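You operate a simulated robot arm through the tools that you are given. There is no shell and no other tool. Be economical: measure what you need, move in short steps, check, and stop when the job is done.

You are at the controls of a simulated two-armed robot. One attempt, no reset.

TASK
Put the oil tub on the top of the counter away on the shelf of the side table. Then put two of the liners from the top of the fitting bench in the parts tray. Do these in the order given.

The check looks at the end state, three seconds after you hand in, the way a careful person would. Anything else that was tipped, shoved, dropped, spilled or broken makes it a failure.

THE ROBOT
Two 7-joint arms with two-finger grippers on one trunk, on a base that drives. Base frame: it is fixed to the floor where the robot stands at the start and does not move with it; the origin is under the middle of the robot, x ahead of it, y to its left, z up. Readings come in mm, rad, newtons and seconds.
The left shoulder is at the start at [54, 216, 1208], the right one opposite. With the tool pointing down near the work surface each hand reaches from about 100 to 740 mm from the robot's upright axis, wherever it stands, measured 20 degrees to its own side. Places, roughly: liner [0, 7500, 750]; parts tray [-1250, 7250, 750]; shelf of the side table [-1300, 3700, 500]. Payload 3.18 kg a hand.
The tool frame of a hand sits at the grasp point between the pads (the TCP): z along the fingers, y along the line on which they close. The tips reach 30 mm beyond it. Largest opening 144 mm; the body of the gripper starts 103 mm behind the TCP.
Orientation is told as [roll, pitch, yaw] about the base's x, y, z axes, in that order, counted from this pose: with the fingers straight down and closing along the base's y, the tool's x points along the base's -x, its y along +y and its z along -z.

THE INTERFACE
- The arms move only by the tool move_arm. It takes "left_motion", "right_motion" or both (then of equal length, played together; a hand with none holds still); each is a list of rows, each an object of numbers (a shift or turn left out is 0, a gripper value left out holds the last): "dx", "dy", "dz": the shift along the tool's x, y, z in units of 40 mm (1.0 is 40 mm); "rx", "ry", "rz": the turn, a rotation vector about the tool's x, y, z in units of 4 degrees (1.0 is 4 degrees); "hand": the opening, from 0 (shut) to 1 (fully open). In form: [{"dx": .., "dy": .., "dz": .., "rx": .., "ry": .., "rz": .., "hand": ..}, ...]. A call has 1 to 12 rows; each row shifts and turns the commanded pose from where the row before left it, along the tool's axes as they then stand. A call with a number of a shift or a turn outside -1 to 1 is refused whole. Rows are played at 5 a second. More than 50 mm and 0.15 rad between two rows, or a gripper value outside its range, and nothing of the call is played. A pose out of reach is approached as far as the arm can. The call stops where the force on the tool passes 40 N (or 10 N more than at its start, if that is more) or the arm is blocked; 0.2 s more then pass. Each finger halts on what it meets, pressing with about 40 N; the grip force reading is that of the motor and also rises with nothing between the fingers. The clock runs only during rows and for 0.2 s after the last one: add rows that do not move to give the fingers time. The reply holds the time, the measured pose of the TCP, the force on the tool along the base axes, the opening and the grip force, in the units named above and with some noise, with the torque about the TCP (base axes, N m) and any sound that the robot's microphone picked up.
- Cameras (640 x 400 px; columns grow to the right, rows downward): "scene" is now at [140.7, -0, 1425.2]; the picture's right is [-0.01, -1.00, 0.00], its down [-0.28, 0.00, -0.96] and it looks along [0.96, -0.01, -0.28] (base axes); focal length 214 px, centre (320, 200). "left" rides on the left gripper at [76, -16, -143] in its tool frame; the picture's right is [0.21, 0.98, 0.00], its down [-0.84, 0.18, -0.51] and it looks along [-0.50, 0.11, 0.86] (tool axes); focal length 218 px, centre (320, 200). "right" rides on the right gripper at [77, 16, -143] in its tool frame; the picture's right is [-0.21, 0.98, 0.00], its down [-0.84, -0.18, -0.51] and it looks along [-0.50, -0.11, 0.86] (tool axes); focal length 218 px, centre (320, 200). There is no depth. A picture from a camera that has moved, and an enlarged one, comes with that camera's place and axes in the base frame and with its lens.
- grab_frame(camera): a new picture of that camera. No time passes.
- slide_trunk(by): slides the trunk up (or, below 0, down) by that many mm; the arms and the scene camera ride with it, the base frame stays. It gives what a move gives, with no picture.
- drive_base(legs): drives the robot by 1 to 6 legs, each [ahead, left, turn to the left] in mm, mm and rad, along the robot's own axes; the way and the turn of a leg run together, so that a leg with both is an arc; at most 1500 mm and 3.142 rad a leg. The arms and the cameras ride along, it lands a little off, and it stops where it bumps. It gives what a move gives.
- pan_tilt(pan, tilt): turns the head with the scene camera to pan (to the left, within 1.396 rad either way) and tilt (down, from -0.506 to 1.204), counted from straight ahead of the robot. It gives what a move gives.
- zoom(camera, box): a new picture of the part [left, top, right, bottom] of that camera's present view, enlarged. No time passes.
- close_job(): hands the job in; it is judged then, once.

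Work in short steps. Places have to be worked out from the pictures, the camera data and where the tool is seen: move nearer, look again, correct. Check each grasp and each placing, and mend what went wrong. You have 165 turns and 130 pictures in all, those below and enlarged ones among them. Open the grippers and draw the arms clear of the work before you hand the job in, unless the task says otherwise; then end with one line.

The tools are called after "Emit:" by a JSON object that holds its "api" and its "payload". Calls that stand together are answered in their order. move_arm: Moves the arms, as the interface text tells. Its arguments: {"type":"object","properties":{"left_motion":{"type":"array"},"right_motion":{"type":"array"}},"required":[]} The other tools are called the same way: slide_trunk (by) slides the trunk up or down; drive_base (legs) drives the base; pan_tilt (pan, tilt) turns the head that bears the scene camera; grab_frame (camera) takes a picture; zoom (camera, box) takes an enlarged picture of a part of a camera's view; close_job () hands the job in.

At the start:

```text
time_s: 0.0
left_tcp_pos: [336.0, 67.7, 1380.5]
left_orientation: [-0.002, 0.001, 0.002]
left_ft_force: [0.1, -0.4, -0.4]
left_wrist_torque: [-0.02, 0.02, -0.01]
left_finger_gap: 144.2
left_grasp_force: 0.0
right_tcp_pos: [372.8, -192.4, 1377.2]
right_orientation: [0.001, 0.0, -0.001]
right_ft_force: [0.5, -0.1, 0.1]
right_wrist_torque: [-0.02, -0.03, 0.01]
right_finger_gap: 144.2
right_grasp_force: 0.0
trunk travel left (down, up): [-288.0, 81.0]
robot x, y, heading: [-0.4, -3.2, 0.002]
head pan, tilt: [-0.014, 0.286]
```

scene: 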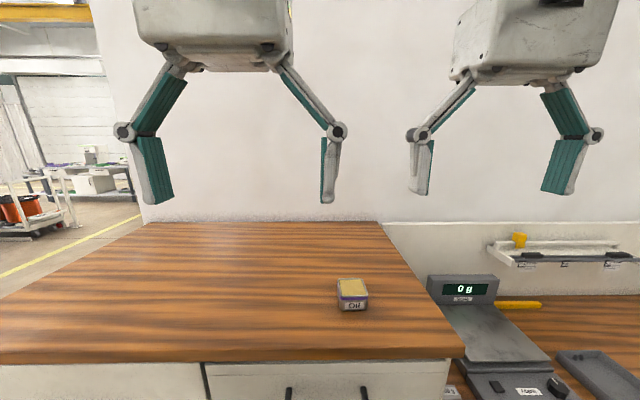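
right: 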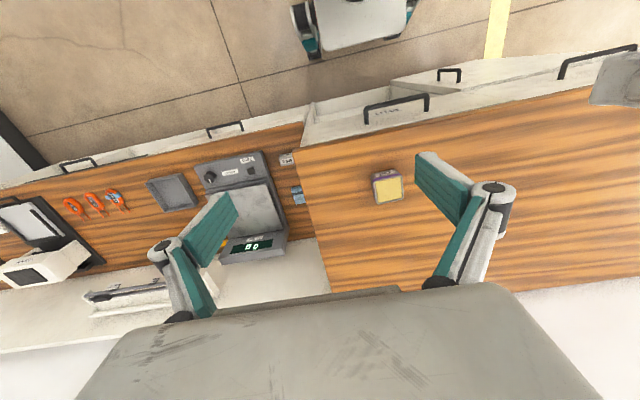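
left: 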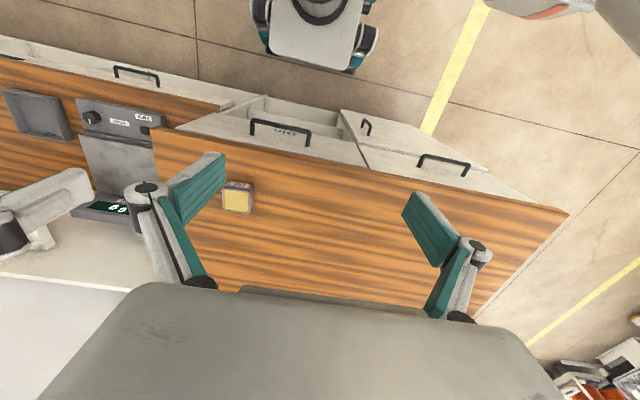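

The tub is on the counter just ahead, at about [543, -77, 1085] by triangulation. I'll zoom in to get its shape and edges.

Emit:
{"api": "zoom", "payload": {"camera": "scene", "box": [290, 250, 418, 330]}}

Emit:
{"api": "zoom", "payload": {"camera": "right", "box": [324, 147, 452, 227]}}

```text
5.00 times, centred on (354, 290) of scene
camera zoom: at [140.7, 0.0, 1425.2], right [-0.01, -1.0, 0.0], down [-0.28, 0.0, -0.96], along [0.96, -0.01, -0.28], focal length 1072 px, centre (150, -250)
```

zoom: 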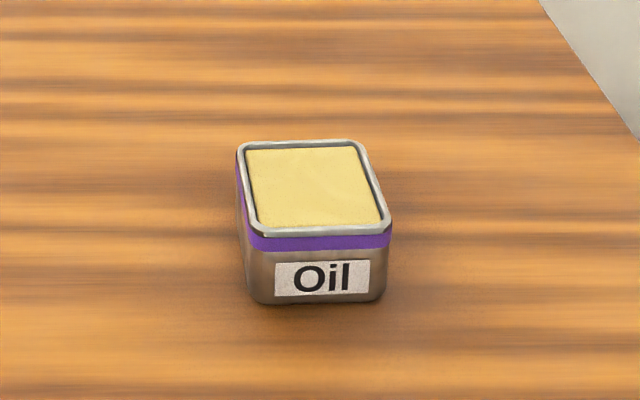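

```text
5.00 times, centred on (388, 187) of right
camera zoom: at [296.0, -176.2, 1518.8], right [0.21, 0.98, 0.0], down [0.84, -0.18, 0.51], along [0.5, -0.1, -0.86], focal length 1091 px, centre (-20, 265)
```

zoom: 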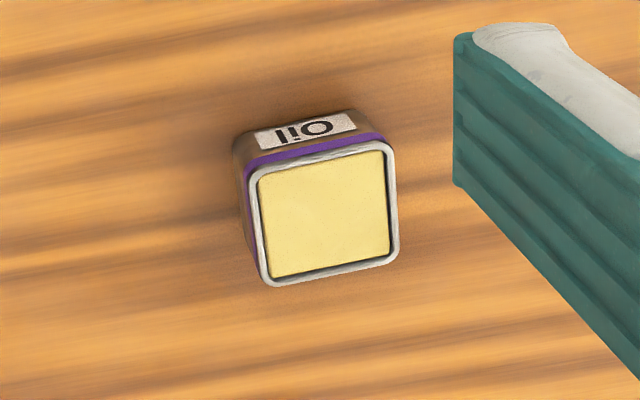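

The tub's top centre is at about [539, -79, 1109]. It is about 60 mm square and 37 mm high, with its sides lined up with the axes, and it is open-topped, so I'll keep it level. Before choosing a grasp I want to see the side table, so I'll turn the head left.

Emit:
{"api": "pan_tilt", "payload": {"pan": 1.39, "tilt": 0.25}}

Emit:
{"api": "grab_frame", "payload": {"camera": "scene"}}

```text
time_s: 1.5
left_tcp_pos: [335.7, 66.8, 1379.4]
left_orientation: [-0.002, 0.002, 0.001]
left_ft_force: [-0.4, 0.3, -0.2]
left_wrist_torque: [-0.01, 0.0, 0.02]
left_finger_gap: 143.9
left_grasp_force: 0.0
right_tcp_pos: [372.4, -193.6, 1377.3]
right_orientation: [0.0, 0.0, -0.001]
right_ft_force: [-0.5, 0.1, 0.6]
right_wrist_torque: [0.0, 0.01, -0.03]
right_finger_gap: 144.2
right_grasp_force: 0.0
trunk travel left (down, up): [-288.0, 81.0]
robot x, y, heading: [-0.0, 0.3, -0.001]
head pan, tilt: [1.389, 0.25]
```

```text
124 pictures are left
camera scene: at [64.2, 93.0, 1428.6], right [0.98, -0.18, 0.0], down [-0.04, -0.24, -0.97], along [0.18, 0.95, -0.25], focal length 214 px, centre (320, 200)
```

scene: 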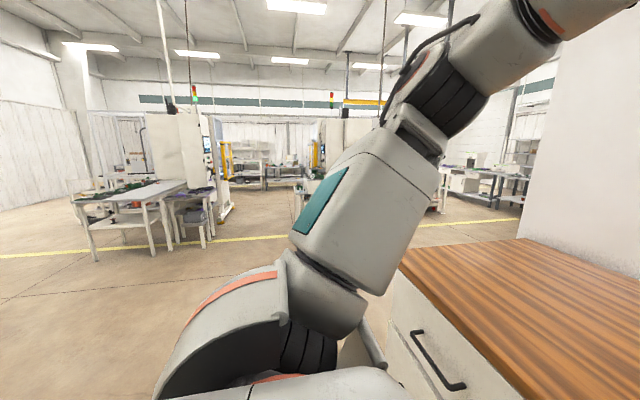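

A white table with a shelf beneath it stands on the left, in the direction I expected, so I'll zoom in on it and on the far area.

Emit:
{"api": "zoom", "payload": {"camera": "scene", "box": [50, 160, 250, 270]}}

Emit:
{"api": "zoom", "payload": {"camera": "scene", "box": [210, 110, 350, 220]}}

```text
3.20 times, centred on (150, 215) of scene
camera zoom: at [64.2, 93.0, 1428.6], right [0.98, -0.18, 0.0], down [-0.04, -0.24, -0.97], along [0.18, 0.95, -0.25], focal length 686 px, centre (864, 152)
```

zoom: 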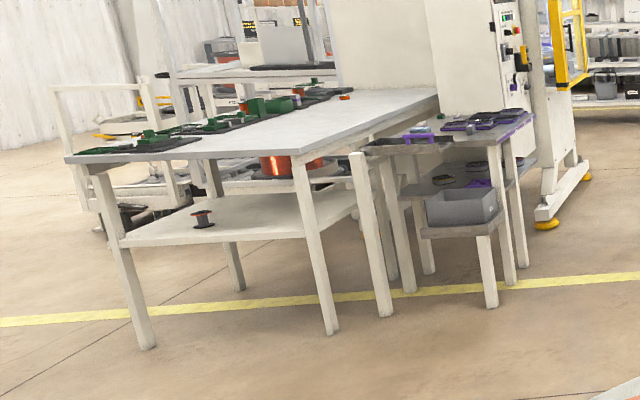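

```text
3.64 times, centred on (280, 165) of scene
camera zoom: at [64.2, 93.0, 1428.6], right [0.98, -0.18, 0.0], down [-0.04, -0.24, -0.97], along [0.18, 0.95, -0.25], focal length 780 px, centre (466, 327)
```

zoom: 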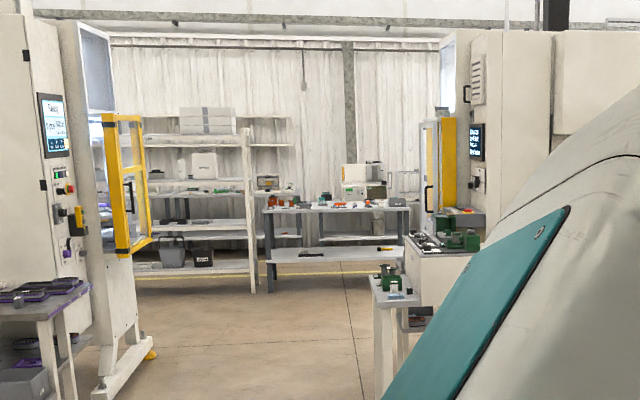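

The side table is the small one with purple parts on top and a grey bin on its lower shelf. The shelf is covered, so I'll grasp the tub with a nearly horizontal hand, tilted about 20° down. First I'll back up for arm room and swing the right hand to that pitch.

Emit:
{"api": "drive_base", "payload": {"legs": [[-220, 0, 0]]}}

Emit:
{"api": "pan_tilt", "payload": {"pan": 0, "tilt": 0.6}}

Emit:
{"api": "move_arm", "payload": {"right_motion": [{"ry": -1, "dz": 0.5}, {"ry": -1, "dz": 0.5}, {"ry": -1, "dz": 0.5}, {"ry": -1}, {"ry": -1}, {"ry": -1}, {"ry": -1}, {"ry": -1}, {"ry": -1}, {"ry": -1}, {"ry": -1}, {"ry": -1}]}}

Emit:
{"api": "grab_frame", "payload": {"camera": "scene"}}

```text
time_s: 3.2
left_tcp_pos: [115.2, 68.0, 1379.3]
left_orientation: [0.0, 0.0, 0.002]
left_ft_force: [0.0, -0.5, 0.4]
left_wrist_torque: [0.01, -0.04, 0.02]
left_finger_gap: 143.6
left_grasp_force: 0.0
right_tcp_pos: [153.8, -192.9, 1376.2]
right_orientation: [0.003, 0.0, -0.001]
right_ft_force: [0.0, 0.8, 0.2]
right_wrist_torque: [-0.03, -0.05, -0.04]
right_finger_gap: 144.0
right_grasp_force: 0.0
trunk travel left (down, up): [-288.0, 81.0]
robot x, y, heading: [-218.4, 0.5, 0.003]
head pan, tilt: [1.389, 0.25]
```

```text
time_s: 4.8
left_tcp_pos: [118.4, 68.9, 1380.0]
left_orientation: [-0.001, 0.0, 0.002]
left_ft_force: [0.4, 0.0, -0.5]
left_wrist_torque: [0.02, 0.01, 0.05]
left_finger_gap: 144.1
left_grasp_force: 0.0
right_tcp_pos: [153.1, -191.6, 1376.6]
right_orientation: [0.002, 0.0, -0.002]
right_ft_force: [0.5, 0.4, 0.1]
right_wrist_torque: [-0.03, -0.01, 0.0]
right_finger_gap: 143.7
right_grasp_force: 0.0
trunk travel left (down, up): [-288.0, 81.0]
robot x, y, heading: [-220.6, 0.6, 0.006]
head pan, tilt: [0.0, 0.6]
```

```text
time_s: 7.4
left_tcp_pos: [116.8, 68.4, 1379.1]
left_orientation: [-0.002, 0.0, 0.001]
left_ft_force: [0.2, 0.3, 0.7]
left_wrist_torque: [0.06, -0.02, 0.0]
left_finger_gap: 144.2
left_grasp_force: 0.2
right_tcp_pos: [156.9, -192.6, 1316.6]
right_orientation: [0.005, -0.84, -0.006]
right_ft_force: [-0.2, 0.7, 0.6]
right_wrist_torque: [0.01, -0.02, -0.03]
right_finger_gap: 144.2
right_grasp_force: 0.1
trunk travel left (down, up): [-288.0, 81.0]
robot x, y, heading: [-215.0, 2.3, -0.001]
head pan, tilt: [0.0, 0.6]
```

```text
121 pictures are left
camera scene: at [-83.4, 1.1, 1396.4], right [0.0, -1.0, 0.0], down [-0.56, 0.0, -0.83], along [0.83, 0.0, -0.56], focal length 214 px, centre (320, 200)
```

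scene: 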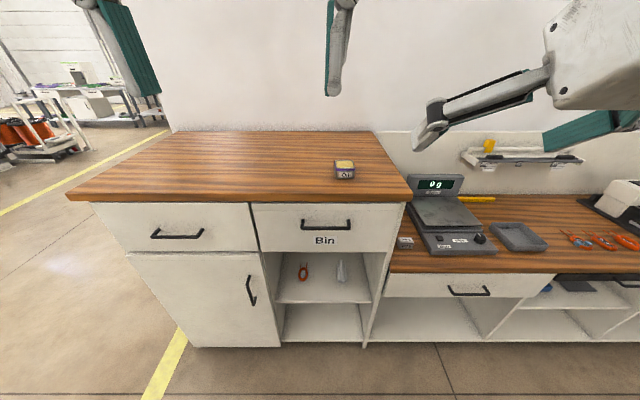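

The hand turns freely. I'll finish the pitch to about -70° and line up in y.

Emit:
{"api": "move_arm", "payload": {"right_motion": [{"ry": -1, "dy": 0.47}, {"ry": -1, "dy": 0.47}, {"ry": -1, "dy": 0.47}, {"ry": -1, "dy": 0.47}, {"ry": -1, "dy": 0.47}, {"ry": -0.47, "dy": 0.5}, {"dz": 0.9, "dx": 0.3}, {"dz": 0.9, "dx": 0.3}, {"dz": 0.9, "dx": 0.3}, {"dz": 0.9, "dx": 0.3}, {"dz": 0.9, "dx": 0.2}]}}

Emit:
{"api": "grab_frame", "payload": {"camera": "right"}}

```text
time_s: 9.8
left_tcp_pos: [118.2, 67.9, 1377.3]
left_orientation: [-0.001, 0.002, 0.005]
left_ft_force: [0.5, -0.1, -0.1]
left_wrist_torque: [0.01, 0.06, -0.02]
left_finger_gap: 144.2
left_grasp_force: 0.1
right_tcp_pos: [309.6, -78.1, 1203.1]
right_orientation: [0.008, -1.219, -0.006]
right_ft_force: [-0.1, 0.4, -0.4]
right_wrist_torque: [0.0, -0.02, 0.03]
right_finger_gap: 143.8
right_grasp_force: 0.2
trunk travel left (down, up): [-288.0, 81.0]
robot x, y, heading: [-221.0, 0.1, -0.002]
head pan, tilt: [0.0, 0.6]
```

```text
120 pictures are left
camera right: at [148.8, -61.0, 1179.1], right [0.07, 0.98, 0.2], down [-0.19, -0.18, 0.97], along [0.98, -0.11, 0.17], focal length 218 px, centre (320, 200)
```

right: 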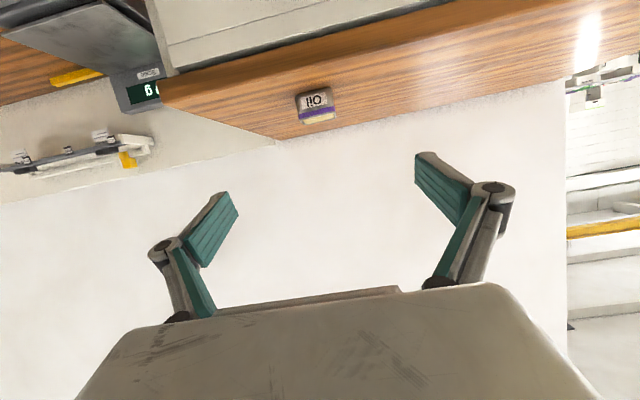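

The camera is mounted under the hand at this pitch and might graze the counter edge. A 40° downward tilt (pitch -50°) clears both the counter and a covered shelf. I'll rotate back by 20° and move to a pre-grasp point behind the tub.

Emit:
{"api": "move_arm", "payload": {"right_motion": [{"ry": 1}, {"ry": 1}, {"ry": 1}, {"ry": 1}, {"ry": 1}, {"dz": 0.93, "dx": -0.45}, {"dz": 0.93, "dx": -0.45}, {"dz": 0.94, "dx": -0.45}, {"dz": 0.94, "dx": -0.45}, {}]}}

Emit:
{"api": "grab_frame", "payload": {"camera": "right"}}

Emit:
{"api": "grab_frame", "payload": {"camera": "scene"}}

```text
time_s: 12.0
left_tcp_pos: [115.5, 67.6, 1379.2]
left_orientation: [-0.002, 0.0, 0.001]
left_ft_force: [0.6, 0.1, 0.8]
left_wrist_torque: [0.0, -0.03, 0.01]
left_finger_gap: 143.8
left_grasp_force: 0.0
right_tcp_pos: [468.2, -77.7, 1162.1]
right_orientation: [0.004, -0.874, -0.005]
right_ft_force: [0.0, 0.0, -0.2]
right_wrist_torque: [0.01, 0.02, -0.02]
right_finger_gap: 144.2
right_grasp_force: 0.0
trunk travel left (down, up): [-288.0, 81.0]
robot x, y, heading: [-217.9, -1.7, 0.004]
head pan, tilt: [0.0, 0.6]
```

```text
119 pictures are left
camera right: at [309.6, -60.9, 1194.6], right [0.13, 0.98, 0.16], down [0.15, -0.18, 0.97], along [0.98, -0.11, -0.17], focal length 218 px, centre (320, 200)
```

right: 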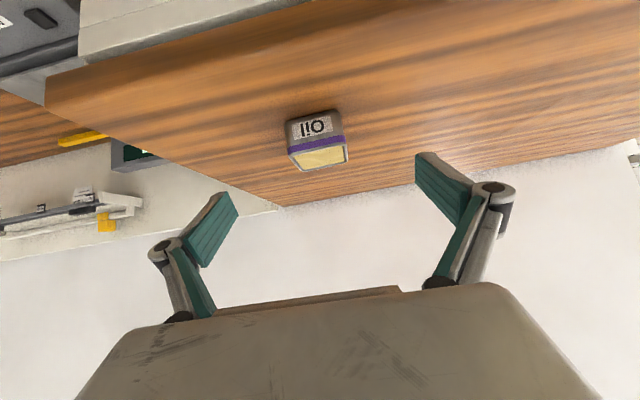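

```text
118 pictures are left
camera scene: at [-84.1, 1.1, 1396.6], right [0.0, -1.0, 0.0], down [-0.56, 0.0, -0.83], along [0.83, 0.0, -0.56], focal length 214 px, centre (320, 200)
```

scene: 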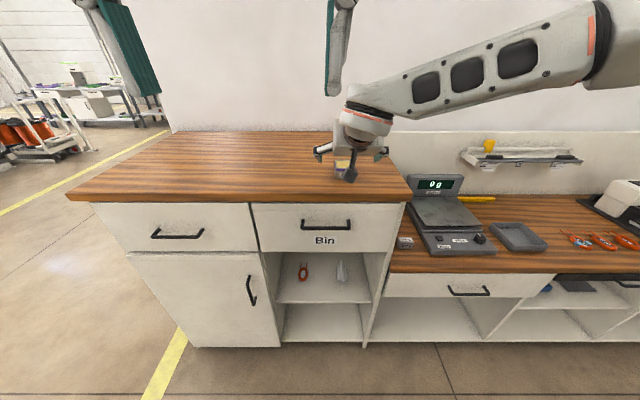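

The tub checks out at about [536, -78] and the counter at about 1073. I'll advance along the tool axis to [540, -79, 1106] with the fingers open.

Emit:
{"api": "move_arm", "payload": {"right_motion": [{"dz": 0.57, "dx": -0.02}, {"dz": 0.57, "dx": -0.02}, {"dz": 0.57, "dx": -0.02}, {"dz": 0.57, "dx": -0.02}, {}]}}

Emit:
{"api": "grab_frame", "payload": {"camera": "right"}}

```text
time_s: 13.2
left_tcp_pos: [116.0, 68.3, 1379.4]
left_orientation: [-0.002, 0.0, 0.0]
left_ft_force: [0.2, 0.4, -0.9]
left_wrist_torque: [-0.02, 0.0, -0.02]
left_finger_gap: 144.4
left_grasp_force: 0.1
right_tcp_pos: [541.8, -77.9, 1105.6]
right_orientation: [0.003, -0.87, -0.003]
right_ft_force: [-0.3, -0.3, 0.4]
right_wrist_torque: [0.04, -0.01, 0.04]
right_finger_gap: 144.1
right_grasp_force: 0.1
trunk travel left (down, up): [-288.0, 81.0]
robot x, y, heading: [-222.2, -0.7, 0.001]
head pan, tilt: [0.0, 0.6]
```

```text
117 pictures are left
camera right: at [382.1, -61.3, 1137.7], right [0.14, 0.98, 0.16], down [0.15, -0.18, 0.97], along [0.98, -0.11, -0.17], focal length 218 px, centre (320, 200)
```

right: 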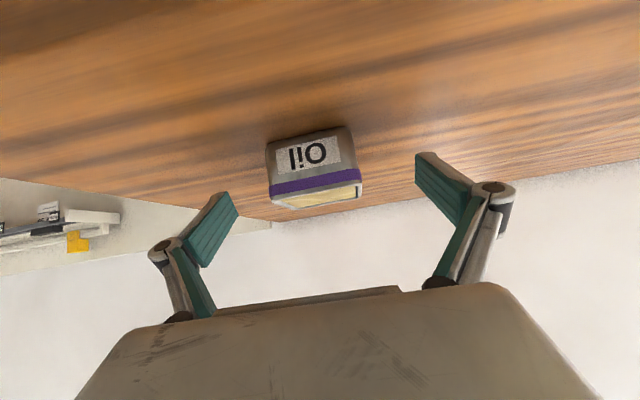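

The fingers straddle the tub. I'll close them gradually.

Emit:
{"api": "move_arm", "payload": {"right_motion": [{"hand": 0.7}, {"hand": 0.55}, {"hand": 0.48}, {"hand": 0.44}, {"hand": 0.4}, {"hand": 0.36}, {"hand": 0.3}, {"hand": 0.3}]}}

Emit:
{"api": "grab_frame", "payload": {"camera": "right"}}

```text
time_s: 15.0
left_tcp_pos: [116.1, 68.2, 1378.5]
left_orientation: [-0.001, 0.0, 0.001]
left_ft_force: [0.3, 0.0, 0.4]
left_wrist_torque: [0.0, -0.03, 0.0]
left_finger_gap: 144.1
left_grasp_force: 0.1
right_tcp_pos: [540.2, -78.7, 1103.8]
right_orientation: [0.003, -0.872, -0.005]
right_ft_force: [0.3, 0.4, 1.3]
right_wrist_torque: [-0.08, 0.0, 0.06]
right_finger_gap: 59.1
right_grasp_force: 39.6
trunk travel left (down, up): [-288.0, 81.0]
robot x, y, heading: [-221.8, 1.2, 0.002]
head pan, tilt: [0.0, 0.6]
```

```text
116 pictures are left
camera right: at [382.3, -61.3, 1137.7], right [0.14, 0.98, 0.16], down [0.15, -0.18, 0.97], along [0.98, -0.11, -0.18], focal length 218 px, centre (320, 200)
```

right: 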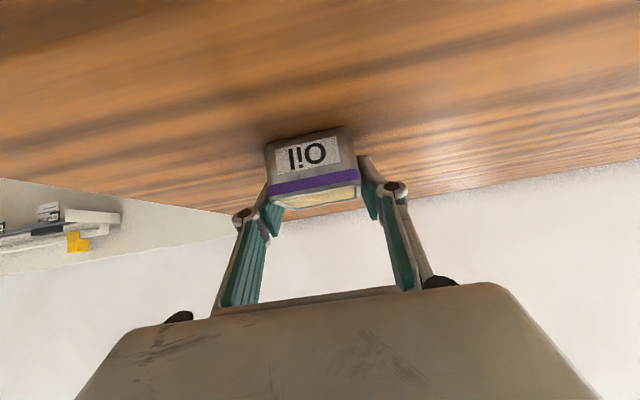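

It is gripped at 59 mm with 39.6 N. I'll lift straight up 80 mm and check.

Emit:
{"api": "move_arm", "payload": {"right_motion": [{"dx": -0.15, "dz": -0.13}, {"dx": -0.25, "dz": -0.21}, {"dx": -0.38, "dz": -0.32}, {"dx": -0.38, "dz": -0.32}, {"dx": -0.25, "dz": -0.21}, {"dx": -0.15, "dz": -0.13}, {}]}}

Emit:
{"api": "grab_frame", "payload": {"camera": "right"}}

```text
time_s: 16.6
left_tcp_pos: [117.6, 68.1, 1378.5]
left_orientation: [0.0, 0.0, 0.001]
left_ft_force: [-0.4, -0.2, 0.3]
left_wrist_torque: [-0.01, -0.02, 0.0]
left_finger_gap: 143.8
left_grasp_force: 0.1
right_tcp_pos: [540.6, -78.2, 1186.7]
right_orientation: [0.003, -0.872, -0.004]
right_ft_force: [-0.4, 0.8, -1.7]
right_wrist_torque: [0.01, -0.02, 0.02]
right_finger_gap: 59.3
right_grasp_force: 40.1
trunk travel left (down, up): [-288.0, 81.0]
robot x, y, heading: [-217.9, 1.8, 0.0]
head pan, tilt: [0.0, 0.6]
```

```text
115 pictures are left
camera right: at [382.2, -61.9, 1220.0], right [0.14, 0.98, 0.16], down [0.15, -0.18, 0.97], along [0.98, -0.11, -0.18], focal length 218 px, centre (320, 200)
```

right: 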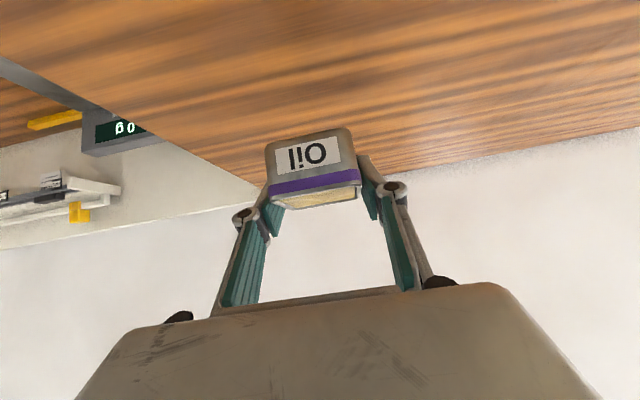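

The tub is held firmly and level. I'll back away from the counter, retract the arm, turn left to face +y, and look.

Emit:
{"api": "drive_base", "payload": {"legs": [[-450, 0, 0]]}}

Emit:
{"api": "move_arm", "payload": {"right_motion": [{"dx": 0.3, "dz": -0.36}, {"dx": 0.5, "dz": -0.6}, {"dx": 0.6, "dz": -0.72}, {"dx": 0.6, "dz": -0.72}, {"dx": 0.6, "dz": -0.72}, {"dx": 0.5, "dz": -0.6}, {"dx": 0.3, "dz": -0.36}, {}]}}

Emit:
{"api": "drive_base", "payload": {"legs": [[0, 0, 1.571]]}}

Emit:
{"api": "pan_tilt", "payload": {"pan": 0.2, "tilt": 0.3}}

Emit:
{"api": "grab_frame", "payload": {"camera": "scene"}}

```text
time_s: 19.3
left_tcp_pos: [-331.9, 68.2, 1378.0]
left_orientation: [-0.002, 0.001, 0.007]
left_ft_force: [-0.6, 0.3, 0.5]
left_wrist_torque: [-0.03, -0.03, -0.02]
left_finger_gap: 144.0
left_grasp_force: 0.1
right_tcp_pos: [90.6, -75.8, 1186.2]
right_orientation: [0.004, -0.871, -0.001]
right_ft_force: [1.1, 0.1, -1.4]
right_wrist_torque: [-0.02, -0.01, 0.02]
right_finger_gap: 59.3
right_grasp_force: 39.9
trunk travel left (down, up): [-288.0, 81.0]
robot x, y, heading: [-670.0, -3.3, 0.004]
head pan, tilt: [0.0, 0.6]
```

```text
time_s: 21.1
left_tcp_pos: [-331.2, 69.1, 1379.1]
left_orientation: [-0.002, 0.002, 0.007]
left_ft_force: [0.4, 1.0, 0.1]
left_wrist_torque: [0.0, 0.01, 0.02]
left_finger_gap: 144.1
left_grasp_force: 0.1
right_tcp_pos: [-120.4, -78.5, 1188.2]
right_orientation: [0.001, -0.873, 0.0]
right_ft_force: [0.2, 0.2, -1.8]
right_wrist_torque: [0.02, -0.03, 0.01]
right_finger_gap: 59.1
right_grasp_force: 39.4
trunk travel left (down, up): [-288.0, 81.0]
robot x, y, heading: [-663.9, -1.7, 0.007]
head pan, tilt: [0.0, 0.6]
```

```text
time_s: 25.3
left_tcp_pos: [-742.8, 334.1, 1379.8]
left_orientation: [-0.002, 0.0, 1.591]
left_ft_force: [-0.6, 0.1, 0.4]
left_wrist_torque: [0.0, -0.02, -0.01]
left_finger_gap: 144.1
left_grasp_force: 0.1
right_tcp_pos: [-599.2, 546.4, 1187.6]
right_orientation: [0.003, -0.871, 1.583]
right_ft_force: [0.9, -0.6, -2.0]
right_wrist_torque: [0.03, 0.0, 0.04]
right_finger_gap: 59.1
right_grasp_force: 39.7
trunk travel left (down, up): [-288.0, 81.0]
robot x, y, heading: [-669.2, -4.0, 1.588]
head pan, tilt: [0.0, 0.6]
```

```text
time_s: 26.1
left_tcp_pos: [-741.6, 333.3, 1379.0]
left_orientation: [-0.002, 0.001, 1.589]
left_ft_force: [-0.5, 0.7, -0.1]
left_wrist_torque: [-0.02, 0.02, -0.02]
left_finger_gap: 143.9
left_grasp_force: 0.1
right_tcp_pos: [-597.9, 547.3, 1189.6]
right_orientation: [0.003, -0.872, 1.583]
right_ft_force: [-0.4, 0.1, -1.8]
right_wrist_torque: [0.03, -0.01, 0.0]
right_finger_gap: 59.2
right_grasp_force: 40.1
trunk travel left (down, up): [-288.0, 81.0]
robot x, y, heading: [-665.1, -1.6, 1.587]
head pan, tilt: [0.201, 0.3]
```

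```text
114 pictures are left
camera scene: at [-688.1, 137.9, 1423.8], right [0.98, 0.22, 0.0], down [0.06, -0.29, -0.95], along [-0.21, 0.93, -0.3], focal length 214 px, centre (320, 200)
```

scene: 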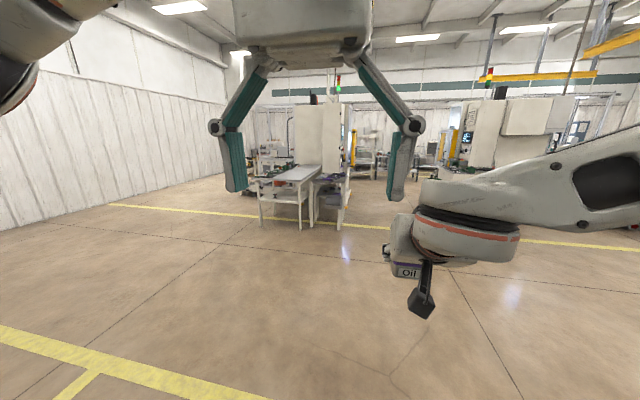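

The floor ahead is clear and the small table's front legs are at about y = 3150. I'll drive up to about y = 2000 and look again.

Emit:
{"api": "drive_base", "payload": {"legs": [[1400, 0, -0.015], [600, 200, 0]]}}

Emit:
{"api": "pan_tilt", "payload": {"pan": 0.3, "tilt": 0.5}}

Emit:
{"api": "grab_frame", "payload": {"camera": "scene"}}

```text
time_s: 36.2
left_tcp_pos: [-953.6, 2330.4, 1378.1]
left_orientation: [-0.001, 0.001, 1.573]
left_ft_force: [0.4, -0.4, -0.6]
left_wrist_torque: [-0.03, -0.01, 0.03]
left_finger_gap: 143.6
left_grasp_force: 0.0
right_tcp_pos: [-806.5, 2540.9, 1188.3]
right_orientation: [0.004, -0.871, 1.567]
right_ft_force: [-0.2, -0.1, -2.8]
right_wrist_torque: [-0.05, 0.0, -0.03]
right_finger_gap: 59.1
right_grasp_force: 40.3
trunk travel left (down, up): [-288.0, 81.0]
robot x, y, heading: [-885.3, 1995.2, 1.569]
head pan, tilt: [0.201, 0.3]
```

```text
time_s: 37.0
left_tcp_pos: [-952.2, 2330.3, 1377.9]
left_orientation: [-0.001, -0.002, 1.572]
left_ft_force: [-0.5, 0.0, 0.0]
left_wrist_torque: [0.0, -0.01, 0.0]
left_finger_gap: 144.1
left_grasp_force: 0.1
right_tcp_pos: [-806.7, 2541.2, 1188.4]
right_orientation: [0.003, -0.872, 1.568]
right_ft_force: [0.9, 0.5, -2.4]
right_wrist_torque: [-0.03, 0.02, 0.0]
right_finger_gap: 59.3
right_grasp_force: 40.2
trunk travel left (down, up): [-288.0, 81.0]
robot x, y, heading: [-884.3, 1994.1, 1.571]
head pan, tilt: [0.3, 0.499]
```

```text
113 pictures are left
camera scene: at [-911.2, 2128.6, 1405.5], right [0.96, 0.3, 0.0], down [0.14, -0.46, -0.88], along [-0.26, 0.84, -0.48], focal length 214 px, centre (320, 200)
```

scene: 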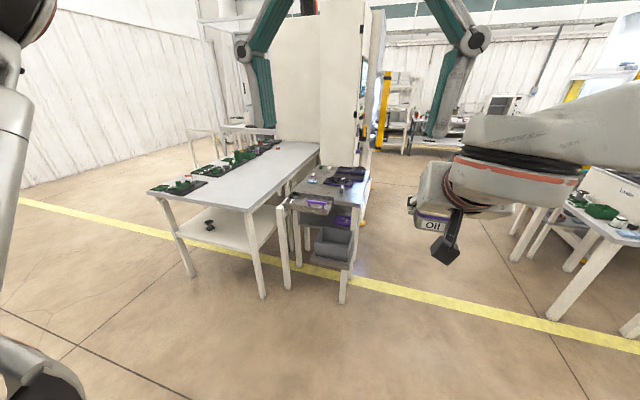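

Emit:
{"api": "zoom", "payload": {"camera": "scene", "box": [250, 150, 400, 310]}}

```text
2.50 times, centred on (325, 230) of scene
camera zoom: at [-911.2, 2128.6, 1405.5], right [0.96, 0.3, 0.0], down [0.14, -0.46, -0.88], along [-0.26, 0.84, -0.48], focal length 536 px, centre (308, 125)
```

zoom: 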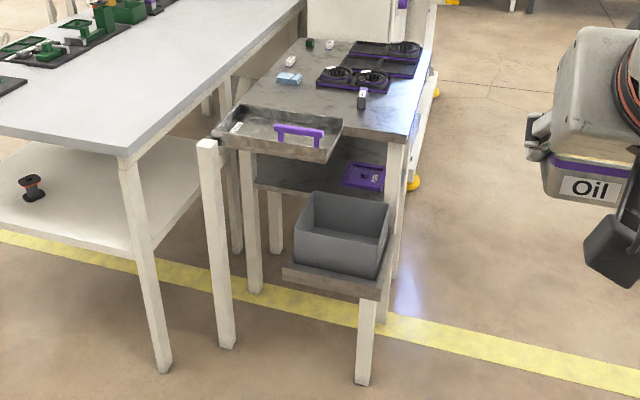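

The right hand's camera has a real body, so the tilt was needed. The shelf sits under the side table's top, with a bin at the near end. I'll go to the table's right-hand (+x) side to see how open the shelf is there.

Emit:
{"api": "drive_base", "payload": {"legs": [[500, -480, 0], [600, 0, 0]]}}

Emit:
{"api": "pan_tilt", "payload": {"pan": 0.9, "tilt": 0.6}}

Emit:
{"api": "grab_frame", "payload": {"camera": "scene"}}

```text
time_s: 44.6
left_tcp_pos: [-479.4, 3421.3, 1379.3]
left_orientation: [-0.002, -0.001, 1.579]
left_ft_force: [0.3, -0.3, -0.9]
left_wrist_torque: [-0.01, -0.01, 0.01]
left_finger_gap: 143.9
left_grasp_force: 0.0
right_tcp_pos: [-333.4, 3632.1, 1188.1]
right_orientation: [0.004, -0.873, 1.574]
right_ft_force: [0.5, -0.3, -2.1]
right_wrist_torque: [0.0, -0.01, -0.03]
right_finger_gap: 59.3
right_grasp_force: 40.0
trunk travel left (down, up): [-288.0, 81.0]
robot x, y, heading: [-407.0, 3086.4, 1.578]
head pan, tilt: [0.3, 0.499]
```

```text
time_s: 45.6
left_tcp_pos: [-479.7, 3420.6, 1379.0]
left_orientation: [-0.001, 0.002, 1.578]
left_ft_force: [-0.5, 0.3, 0.1]
left_wrist_torque: [-0.02, 0.04, 0.0]
left_finger_gap: 143.9
left_grasp_force: 0.1
right_tcp_pos: [-333.4, 3632.5, 1188.4]
right_orientation: [0.004, -0.87, 1.573]
right_ft_force: [0.3, 0.4, -2.3]
right_wrist_torque: [-0.04, -0.02, 0.01]
right_finger_gap: 59.3
right_grasp_force: 39.8
trunk travel left (down, up): [-288.0, 81.0]
robot x, y, heading: [-407.7, 3085.5, 1.579]
head pan, tilt: [0.901, 0.6]
```

```text
111 pictures are left
camera scene: at [-478.3, 3187.3, 1396.4], right [0.62, 0.79, 0.0], down [0.44, -0.35, -0.83], along [-0.65, 0.51, -0.56], focal length 214 px, centre (320, 200)
```

scene: 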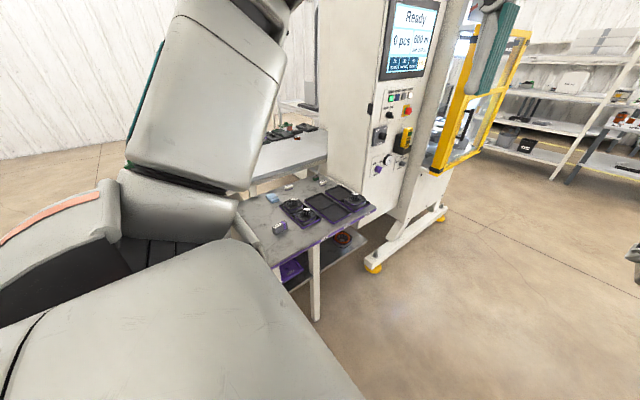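

I'll turn to face the table (-x), slide along to y = 3450, and tilt down to look at the shelf.

Emit:
{"api": "drive_base", "payload": {"legs": [[0, 0, 1.56], [0, -400, 0]]}}

Emit:
{"api": "pan_tilt", "payload": {"pan": 0, "tilt": 0.7}}

Emit:
{"api": "grab_frame", "payload": {"camera": "scene"}}

```text
time_s: 53.5
left_tcp_pos: [-744.5, 3418.1, 1379.7]
left_orientation: [-0.001, -0.001, -3.138]
left_ft_force: [0.4, 0.3, 0.0]
left_wrist_torque: [-0.03, -0.01, 0.0]
left_finger_gap: 144.4
left_grasp_force: 0.1
right_tcp_pos: [-954.8, 3564.6, 1188.6]
right_orientation: [0.005, -0.872, 3.135]
right_ft_force: [0.8, -0.6, -2.1]
right_wrist_torque: [0.01, 0.0, 0.01]
right_finger_gap: 59.3
right_grasp_force: 40.3
trunk travel left (down, up): [-288.0, 81.0]
robot x, y, heading: [-409.5, 3486.9, -3.147]
head pan, tilt: [0.901, 0.6]
```

```text
time_s: 54.7
left_tcp_pos: [-745.1, 3419.1, 1380.2]
left_orientation: [0.0, -0.001, -3.138]
left_ft_force: [0.6, -0.3, 0.3]
left_wrist_torque: [-0.02, -0.04, -0.01]
left_finger_gap: 143.7
left_grasp_force: 0.0
right_tcp_pos: [-954.9, 3565.1, 1189.6]
right_orientation: [0.004, -0.87, 3.138]
right_ft_force: [0.8, 0.3, -1.9]
right_wrist_torque: [-0.01, -0.02, 0.03]
right_finger_gap: 59.4
right_grasp_force: 39.8
trunk travel left (down, up): [-288.0, 81.0]
robot x, y, heading: [-409.8, 3487.2, -3.144]
head pan, tilt: [0.0, 0.7]
```

```text
110 pictures are left
camera scene: at [-540.1, 3488.3, 1387.8], right [0.0, 1.0, 0.0], down [0.64, 0.0, -0.76], along [-0.76, 0.0, -0.64], focal length 214 px, centre (320, 200)
```

scene: 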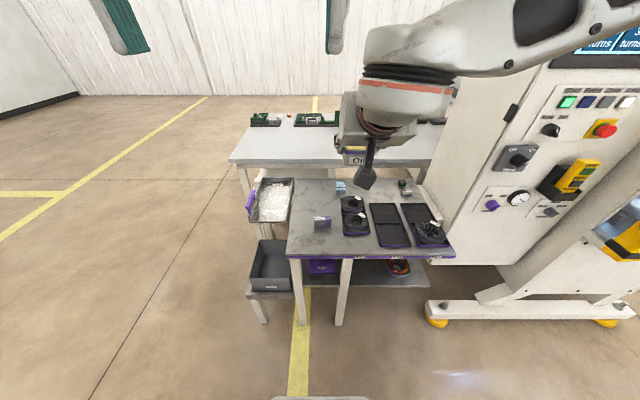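

Triangulation puts the table top's front corner at about [-1022, 3365, 697], so the shelf space beneath is low. I'll slide the trunk down and swing the left hand to a near-horizontal camera view to inspect the shelf from the front.

Emit:
{"api": "slide_trunk", "payload": {"by": -250}}

Emit:
{"api": "move_arm", "payload": {"left_motion": [{"ry": -1, "dz": 0.8}, {"ry": -1, "dz": 0.8}, {"ry": -1, "dz": 0.8}, {"ry": -1, "dz": 0.5}, {"ry": -1, "dz": 0.5}, {"ry": -1}, {"ry": -1}, {"ry": -1}, {"ry": -1}, {"ry": -1}, {"ry": -1}, {"ry": -1}]}}

Emit:
{"api": "grab_frame", "payload": {"camera": "left"}}

Emit:
{"api": "grab_frame", "payload": {"camera": "scene"}}

```text
time_s: 56.2
left_tcp_pos: [-768.6, 3417.0, 1227.7]
left_orientation: [-0.013, 0.044, -3.125]
left_ft_force: [-4.6, -0.8, 0.9]
left_wrist_torque: [0.06, -0.79, -0.02]
left_finger_gap: 143.9
left_grasp_force: 0.1
right_tcp_pos: [-966.6, 3564.9, 1026.2]
right_orientation: [0.0, -0.828, 3.139]
right_ft_force: [-1.6, -0.5, -3.0]
right_wrist_torque: [0.02, -0.02, 0.01]
right_finger_gap: 59.2
right_grasp_force: 39.9
trunk travel left (down, up): [-148.0, 221.0]
robot x, y, heading: [-409.4, 3489.0, -3.143]
head pan, tilt: [0.0, 0.7]
stopped: the force on the tool passed its limit at 71 N (the readings are from after the stop); the commanded pose is now the measured one
```

```text
time_s: 56.5
left_tcp_pos: [-767.0, 3416.3, 1231.0]
left_orientation: [-0.033, 0.021, -3.113]
left_ft_force: [-4.2, 3.8, 9.9]
left_wrist_torque: [-0.41, -1.52, 0.32]
left_finger_gap: 144.1
left_grasp_force: 0.0
right_tcp_pos: [-960.6, 3563.9, 1034.2]
right_orientation: [0.001, -0.837, 3.141]
right_ft_force: [0.6, 0.1, -3.0]
right_wrist_torque: [0.0, -0.02, -0.04]
right_finger_gap: 59.2
right_grasp_force: 40.0
trunk travel left (down, up): [-148.0, 221.0]
robot x, y, heading: [-413.1, 3486.7, -3.135]
head pan, tilt: [0.0, 0.7]
stopped in row 1 (left hand): the force on the tool passed its limit at 87 N (the readings are from after the stop); the commanded pose is now the measured one
```

```text
109 pictures are left
camera left: at [-693.6, 3432.0, 1375.7], right [0.24, -0.97, -0.03], down [-0.85, -0.22, 0.48], along [-0.48, -0.09, -0.87], focal length 218 px, centre (320, 200)
```

left: 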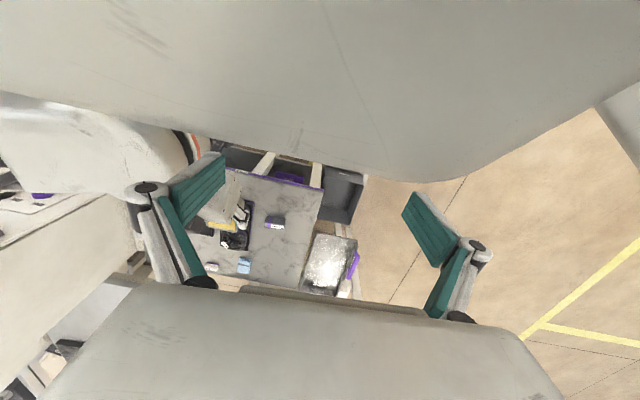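

```text
108 pictures are left
camera scene: at [-638.6, 3486.6, 1238.5], right [-0.01, 1.0, 0.0], down [0.65, 0.01, -0.76], along [-0.76, -0.01, -0.65], focal length 214 px, centre (320, 200)
```

scene: 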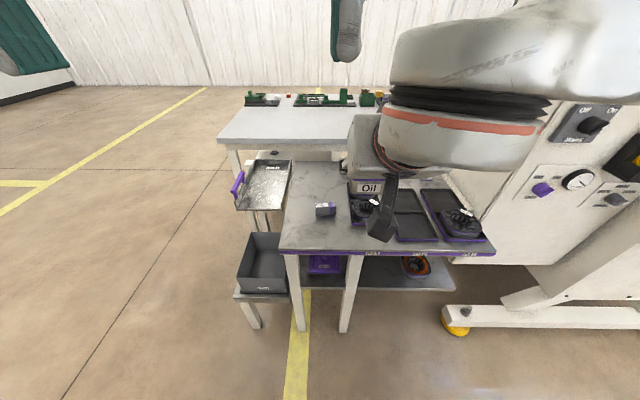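

The leaning trunk made the left hand touch the robot's own head or chest. Nothing outside was touched and the tub is still held. I'll ease the left hand forward and outward.

Emit:
{"api": "move_arm", "payload": {"left_motion": [{"dx": -0.3, "dy": 0.3}, {"dx": -0.5, "dy": 0.5}, {"dx": -0.5, "dy": 0.7}, {"dx": -0.5, "dy": 0.7}, {"dx": -0.5, "dy": 0.7}, {}]}}

Emit:
{"api": "grab_frame", "payload": {"camera": "left"}}

```text
time_s: 57.9
left_tcp_pos: [-855.4, 3299.0, 1224.5]
left_orientation: [-0.03, 0.021, -3.114]
left_ft_force: [-0.1, 1.6, 0.7]
left_wrist_torque: [-0.01, 0.01, 0.0]
left_finger_gap: 143.8
left_grasp_force: 0.1
right_tcp_pos: [-961.4, 3565.4, 1033.4]
right_orientation: [0.005, -0.837, 3.138]
right_ft_force: [0.1, -0.8, -1.3]
right_wrist_torque: [-0.02, 0.0, -0.01]
right_finger_gap: 59.3
right_grasp_force: 40.0
trunk travel left (down, up): [-148.0, 221.0]
robot x, y, heading: [-411.1, 3489.2, -3.141]
head pan, tilt: [0.0, 0.7]
```

```text
107 pictures are left
camera left: at [-782.0, 3314.7, 1369.4], right [0.24, -0.97, -0.02], down [-0.85, -0.22, 0.48], along [-0.48, -0.09, -0.87], focal length 218 px, centre (320, 200)
```

left: 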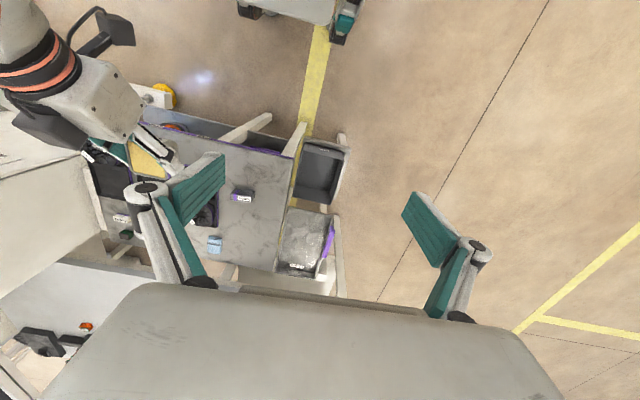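

It's free now, so I'll pitch the left hand for a horizontal camera view while lowering it a little.

Emit:
{"api": "move_arm", "payload": {"left_motion": [{"ry": -1, "dz": 0.5}, {"ry": -1, "dz": 0.5}, {"ry": -1, "dz": 0.5}, {"ry": -1, "dz": 0.3}, {"ry": -1, "dx": 0.4}, {"ry": -1, "dx": 0.4}, {"ry": -1, "dx": 0.4}, {"ry": -1, "dx": 0.5}, {"ry": -1, "dx": 0.5}, {"ry": -1, "dx": 0.5}, {"ry": -1, "dx": 0.5}, {"ry": -1, "dx": 0.5}]}}

Emit:
{"api": "slide_trunk", "payload": {"by": -130}}

Emit:
{"api": "grab_frame", "payload": {"camera": "left"}}

Emit:
{"api": "grab_frame", "payload": {"camera": "scene"}}

```text
time_s: 60.5
left_tcp_pos: [-746.2, 3329.5, 1127.6]
left_orientation: [-0.044, -0.807, -3.071]
left_ft_force: [-6.0, -17.0, 4.3]
left_wrist_torque: [1.8, -1.16, -2.01]
left_finger_gap: 143.7
left_grasp_force: 0.1
left hand out of reach, approached as far as the arm can: row 10, 11, 12
right_tcp_pos: [-961.4, 3565.4, 1033.3]
right_orientation: [0.002, -0.838, 3.139]
right_ft_force: [0.2, 0.0, -2.5]
right_wrist_torque: [0.01, -0.01, 0.01]
right_finger_gap: 59.4
right_grasp_force: 39.7
trunk travel left (down, up): [-148.0, 221.0]
robot x, y, heading: [-407.4, 3487.3, -3.139]
head pan, tilt: [0.0, 0.7]
stopped in row 12 (left hand): the force on the tool passed its limit at 82 N (the readings are from after the stop); the commanded pose is now the measured one
```

```text
time_s: 60.9
left_tcp_pos: [-749.0, 3328.2, 1122.6]
left_orientation: [-0.037, -0.795, -3.074]
left_ft_force: [-1.9, -3.2, 1.0]
left_wrist_torque: [0.3, -0.22, -0.33]
left_finger_gap: 144.0
left_grasp_force: 0.2
right_tcp_pos: [-962.4, 3565.0, 1026.0]
right_orientation: [0.001, -0.828, 3.138]
right_ft_force: [0.0, 1.0, -2.2]
right_wrist_torque: [0.04, -0.01, -0.02]
right_finger_gap: 59.1
right_grasp_force: 40.0
trunk travel left (down, up): [-144.0, 225.0]
robot x, y, heading: [-410.4, 3485.1, -3.145]
head pan, tilt: [0.0, 0.7]
stopped: the force on the tool passed its limit at 52 N (the readings are from after the stop); the commanded pose is now the measured one
```

```text
106 pictures are left
camera left: at [-594.3, 3351.4, 1168.5], right [0.19, -0.97, -0.17], down [-0.22, -0.21, 0.95], along [-0.96, -0.14, -0.25], focal length 218 px, centre (320, 200)
```

left: 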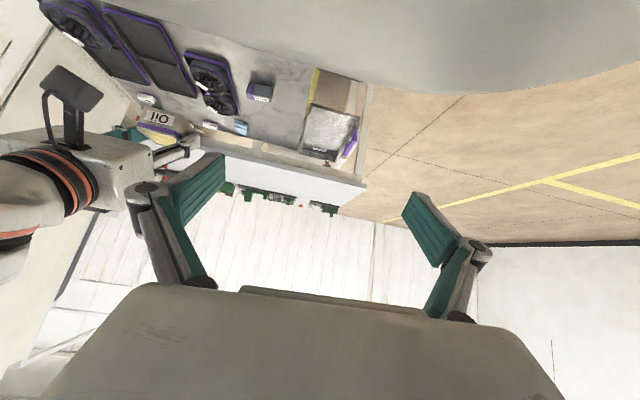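

```text
105 pictures are left
camera scene: at [-644.4, 3488.2, 1234.0], right [0.0, 1.0, 0.0], down [0.65, 0.0, -0.76], along [-0.76, 0.0, -0.65], focal length 214 px, centre (320, 200)
```

scene: 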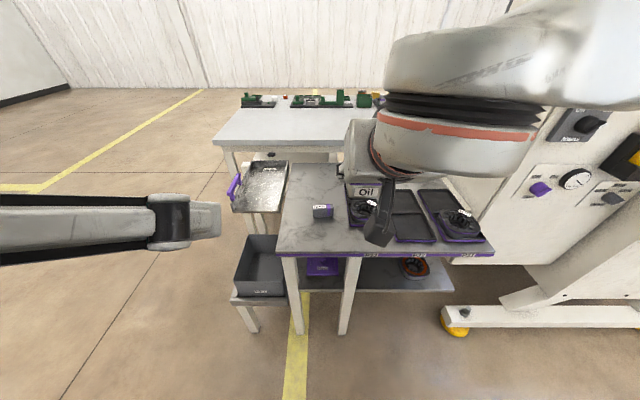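

The left arm was folding against its own body. I'll move the left hand 200 mm forward and a bit outward before lowering any further.

Emit:
{"api": "move_arm", "payload": {"left_motion": [{"dx": -0.4, "dz": 0.4, "dy": 0.2}, {"dx": -0.69, "dz": 0.72, "dy": 0.2}, {"dx": -0.69, "dz": 0.72, "dy": 0.2}, {"dx": -0.69, "dz": 0.72}, {"dx": -0.69, "dz": 0.72}, {"dx": -0.5, "dz": 0.5}, {}]}}

Emit:
{"api": "slide_trunk", "payload": {"by": -120}}

Emit:
{"api": "grab_frame", "payload": {"camera": "left"}}

```text
time_s: 62.5
left_tcp_pos: [-957.0, 3294.2, 1121.4]
left_orientation: [-0.035, -0.798, -3.073]
left_ft_force: [0.2, 0.4, 0.8]
left_wrist_torque: [0.0, 0.0, -0.02]
left_finger_gap: 144.0
left_grasp_force: 0.1
right_tcp_pos: [-961.5, 3565.6, 1028.2]
right_orientation: [0.002, -0.835, 3.137]
right_ft_force: [0.0, -0.3, -1.7]
right_wrist_torque: [0.0, -0.02, -0.01]
right_finger_gap: 59.5
right_grasp_force: 40.1
trunk travel left (down, up): [-144.0, 225.0]
robot x, y, heading: [-409.2, 3490.3, -3.141]
head pan, tilt: [0.0, 0.7]
```

```text
time_s: 64.0
left_tcp_pos: [-956.0, 3294.6, 1002.6]
left_orientation: [-0.035, -0.798, -3.072]
left_ft_force: [0.0, 0.1, 0.7]
left_wrist_torque: [0.02, 0.02, 0.02]
left_finger_gap: 144.1
left_grasp_force: 0.2
right_tcp_pos: [-974.1, 3584.9, 886.4]
right_orientation: [-0.038, -0.789, 3.104]
right_ft_force: [0.1, 1.5, -1.2]
right_wrist_torque: [0.02, 0.03, 0.01]
right_finger_gap: 59.3
right_grasp_force: 40.0
trunk travel left (down, up): [-24.0, 345.0]
robot x, y, heading: [-410.4, 3486.1, -3.145]
head pan, tilt: [0.0, 0.7]
```

```text
104 pictures are left
camera left: at [-800.7, 3318.1, 1048.2], right [0.19, -0.97, -0.17], down [-0.21, -0.21, 0.95], along [-0.96, -0.14, -0.25], focal length 218 px, centre (320, 200)
```

left: 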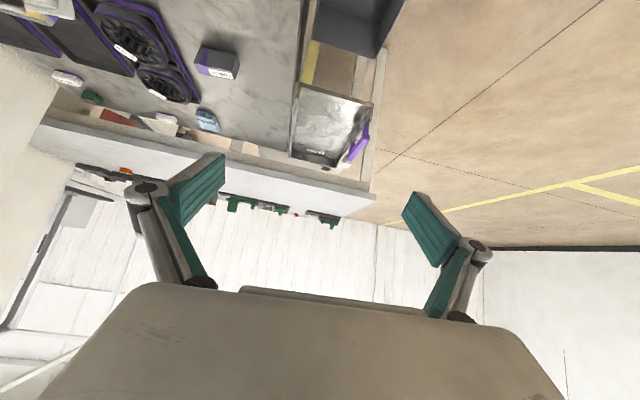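

Both hands are clear, but the right hand's pose slipped by about 5° because it is cramped near the body. I'll back the base up 150 mm, extend the right hand forward and re-level it.

Emit:
{"api": "drive_base", "payload": {"legs": [[-150, 0, 0]]}}

Emit:
{"api": "move_arm", "payload": {"right_motion": [{"dx": -0.4, "dz": 0.43}, {"dx": -0.5, "dz": 0.53}, {"dx": -0.5, "dz": 0.53}, {"dx": -0.3, "dz": 0.3}, {"rx": -0.3, "ry": -0.4, "rz": -0.11}, {"rx": -0.3, "ry": -0.4, "rz": -0.11}, {"rx": -0.35, "ry": -0.4, "rz": -0.12}, {}]}}

Emit:
{"api": "grab_frame", "payload": {"camera": "scene"}}

```text
time_s: 65.4
left_tcp_pos: [-806.2, 3294.8, 1002.0]
left_orientation: [-0.034, -0.797, -3.072]
left_ft_force: [0.3, -0.7, 0.2]
left_wrist_torque: [0.0, 0.0, 0.02]
left_finger_gap: 144.0
left_grasp_force: 0.0
right_tcp_pos: [-824.0, 3582.3, 886.7]
right_orientation: [-0.041, -0.792, 3.113]
right_ft_force: [0.2, 0.5, -0.9]
right_wrist_torque: [0.01, -0.01, -0.03]
right_finger_gap: 59.4
right_grasp_force: 40.3
trunk travel left (down, up): [-24.0, 345.0]
robot x, y, heading: [-260.1, 3486.5, -3.142]
head pan, tilt: [0.0, 0.7]
```

```text
time_s: 67.2
left_tcp_pos: [-807.1, 3294.1, 1003.0]
left_orientation: [-0.036, -0.798, -3.072]
left_ft_force: [0.0, -0.2, -0.6]
left_wrist_torque: [0.03, 0.04, -0.03]
left_finger_gap: 144.3
left_grasp_force: 0.1
right_tcp_pos: [-921.8, 3589.3, 884.9]
right_orientation: [-0.003, -0.873, -3.135]
right_ft_force: [-0.2, 0.5, -1.5]
right_wrist_torque: [0.04, -0.02, -0.01]
right_finger_gap: 59.0
right_grasp_force: 39.8
trunk travel left (down, up): [-24.0, 345.0]
robot x, y, heading: [-262.2, 3485.3, -3.133]
head pan, tilt: [0.0, 0.7]
```

```text
103 pictures are left
camera scene: at [-616.9, 3488.2, 1080.4], right [0.0, 1.0, 0.0], down [0.64, 0.0, -0.76], along [-0.76, 0.0, -0.64], focal length 214 px, centre (320, 200)
```

scene: 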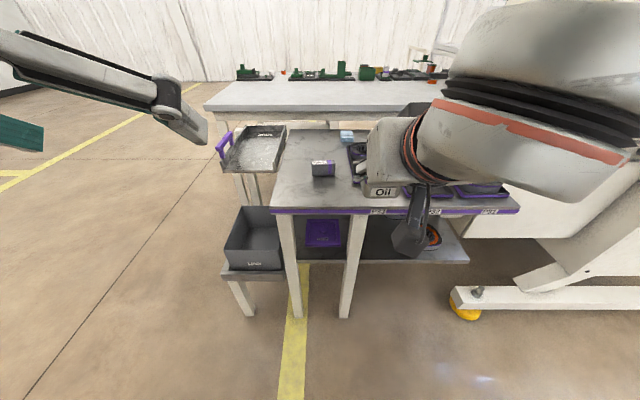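

The tub is level again and the shelf is now visible under the top. I'll zoom in on it.

Emit:
{"api": "zoom", "payload": {"camera": "scene", "box": [260, 190, 420, 290]}}

Emit:
{"api": "zoom", "payload": {"camera": "scene", "box": [390, 190, 550, 290]}}

```text
4.00 times, centred on (340, 240) of scene
camera zoom: at [-616.9, 3488.2, 1080.4], right [0.0, 1.0, 0.0], down [0.64, 0.0, -0.76], along [-0.76, 0.0, -0.64], focal length 858 px, centre (240, 40)
```

zoom: 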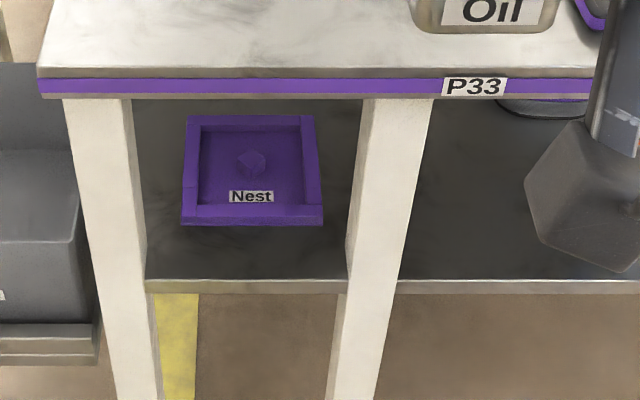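

```text
4.00 times, centred on (470, 240) of scene
camera zoom: at [-616.9, 3488.2, 1080.4], right [0.0, 1.0, 0.0], down [0.64, 0.0, -0.76], along [-0.76, 0.0, -0.64], focal length 858 px, centre (-280, 40)
```

zoom: 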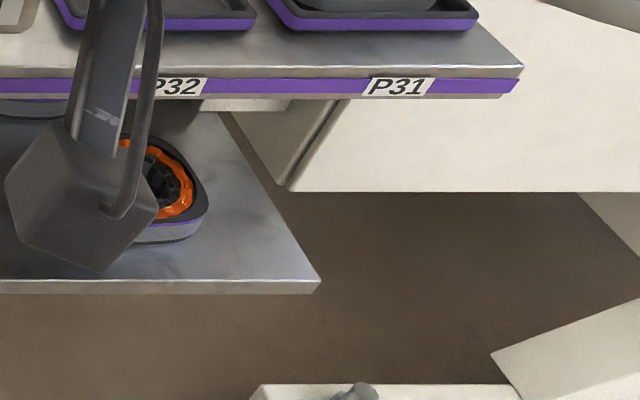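

The top's underside is at about z 672, and its edge and the legs are at x ≈ -1035. The shelf is at about z 460, and it is free between the leg (y ≈ 3625) and the orange part (y ≈ 3880). I'll move the tub to y ≈ 3725 and lower it in front of the shelf.

Emit:
{"api": "move_arm", "payload": {"right_motion": [{"dy": -0.5}, {"dy": -0.9}, {"dy": -0.9}, {"dy": -0.7}, {"dy": -0.4}, {"dx": 0.3, "dz": 0.25}, {"dx": 0.6, "dz": 0.5}, {"dx": 0.7, "dz": 0.59}, {"dx": 0.7, "dz": 0.59}, {"dx": 0.6, "dz": 0.5}, {"dx": 0.3, "dz": 0.25}, {}]}}

Emit:
{"api": "grab_frame", "payload": {"camera": "scene"}}

Emit:
{"api": "grab_frame", "payload": {"camera": "right"}}

```text
time_s: 69.8
left_tcp_pos: [-807.2, 3294.0, 1002.0]
left_orientation: [-0.034, -0.799, -3.073]
left_ft_force: [1.2, -0.5, 0.2]
left_wrist_torque: [-0.01, 0.02, -0.05]
left_finger_gap: 144.2
left_grasp_force: 0.0
right_tcp_pos: [-921.5, 3729.4, 760.5]
right_orientation: [-0.003, -0.868, -3.135]
right_ft_force: [0.5, -0.5, -3.4]
right_wrist_torque: [0.03, 0.01, 0.01]
right_finger_gap: 59.5
right_grasp_force: 39.8
right hand out of reach, approached as far as the arm can: row 10, 11
trunk travel left (down, up): [-24.0, 345.0]
robot x, y, heading: [-258.6, 3486.4, -3.138]
head pan, tilt: [0.0, 0.7]
```

```text
100 pictures are left
camera scene: at [-617.0, 3488.2, 1080.4], right [0.0, 1.0, 0.0], down [0.64, 0.0, -0.76], along [-0.76, 0.0, -0.64], focal length 214 px, centre (320, 200)
```

scene: 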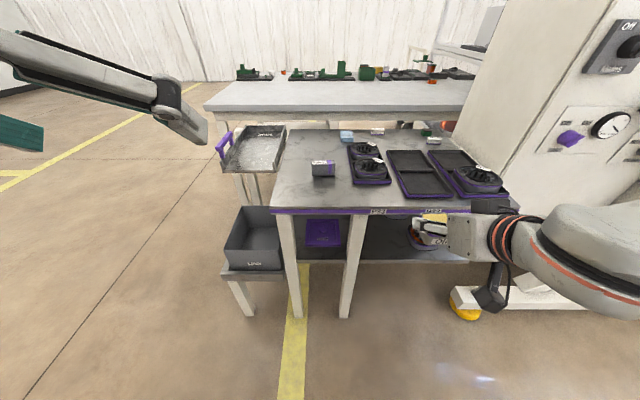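

```text
99 pictures are left
camera right: at [-763.5, 3714.4, 793.7], right [-0.13, -0.98, 0.16], down [-0.16, 0.18, 0.97], along [-0.98, 0.1, -0.18], focal length 218 px, centre (320, 200)
```

right: 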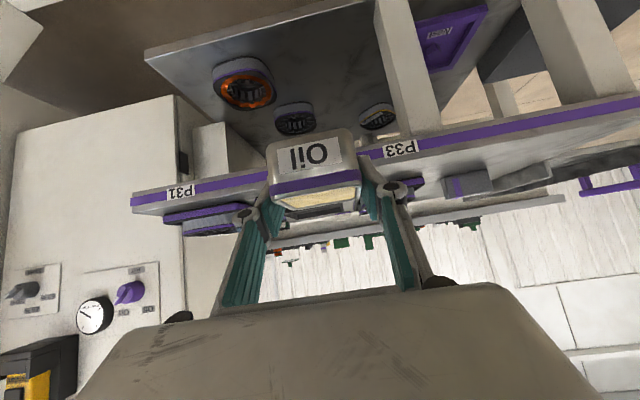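

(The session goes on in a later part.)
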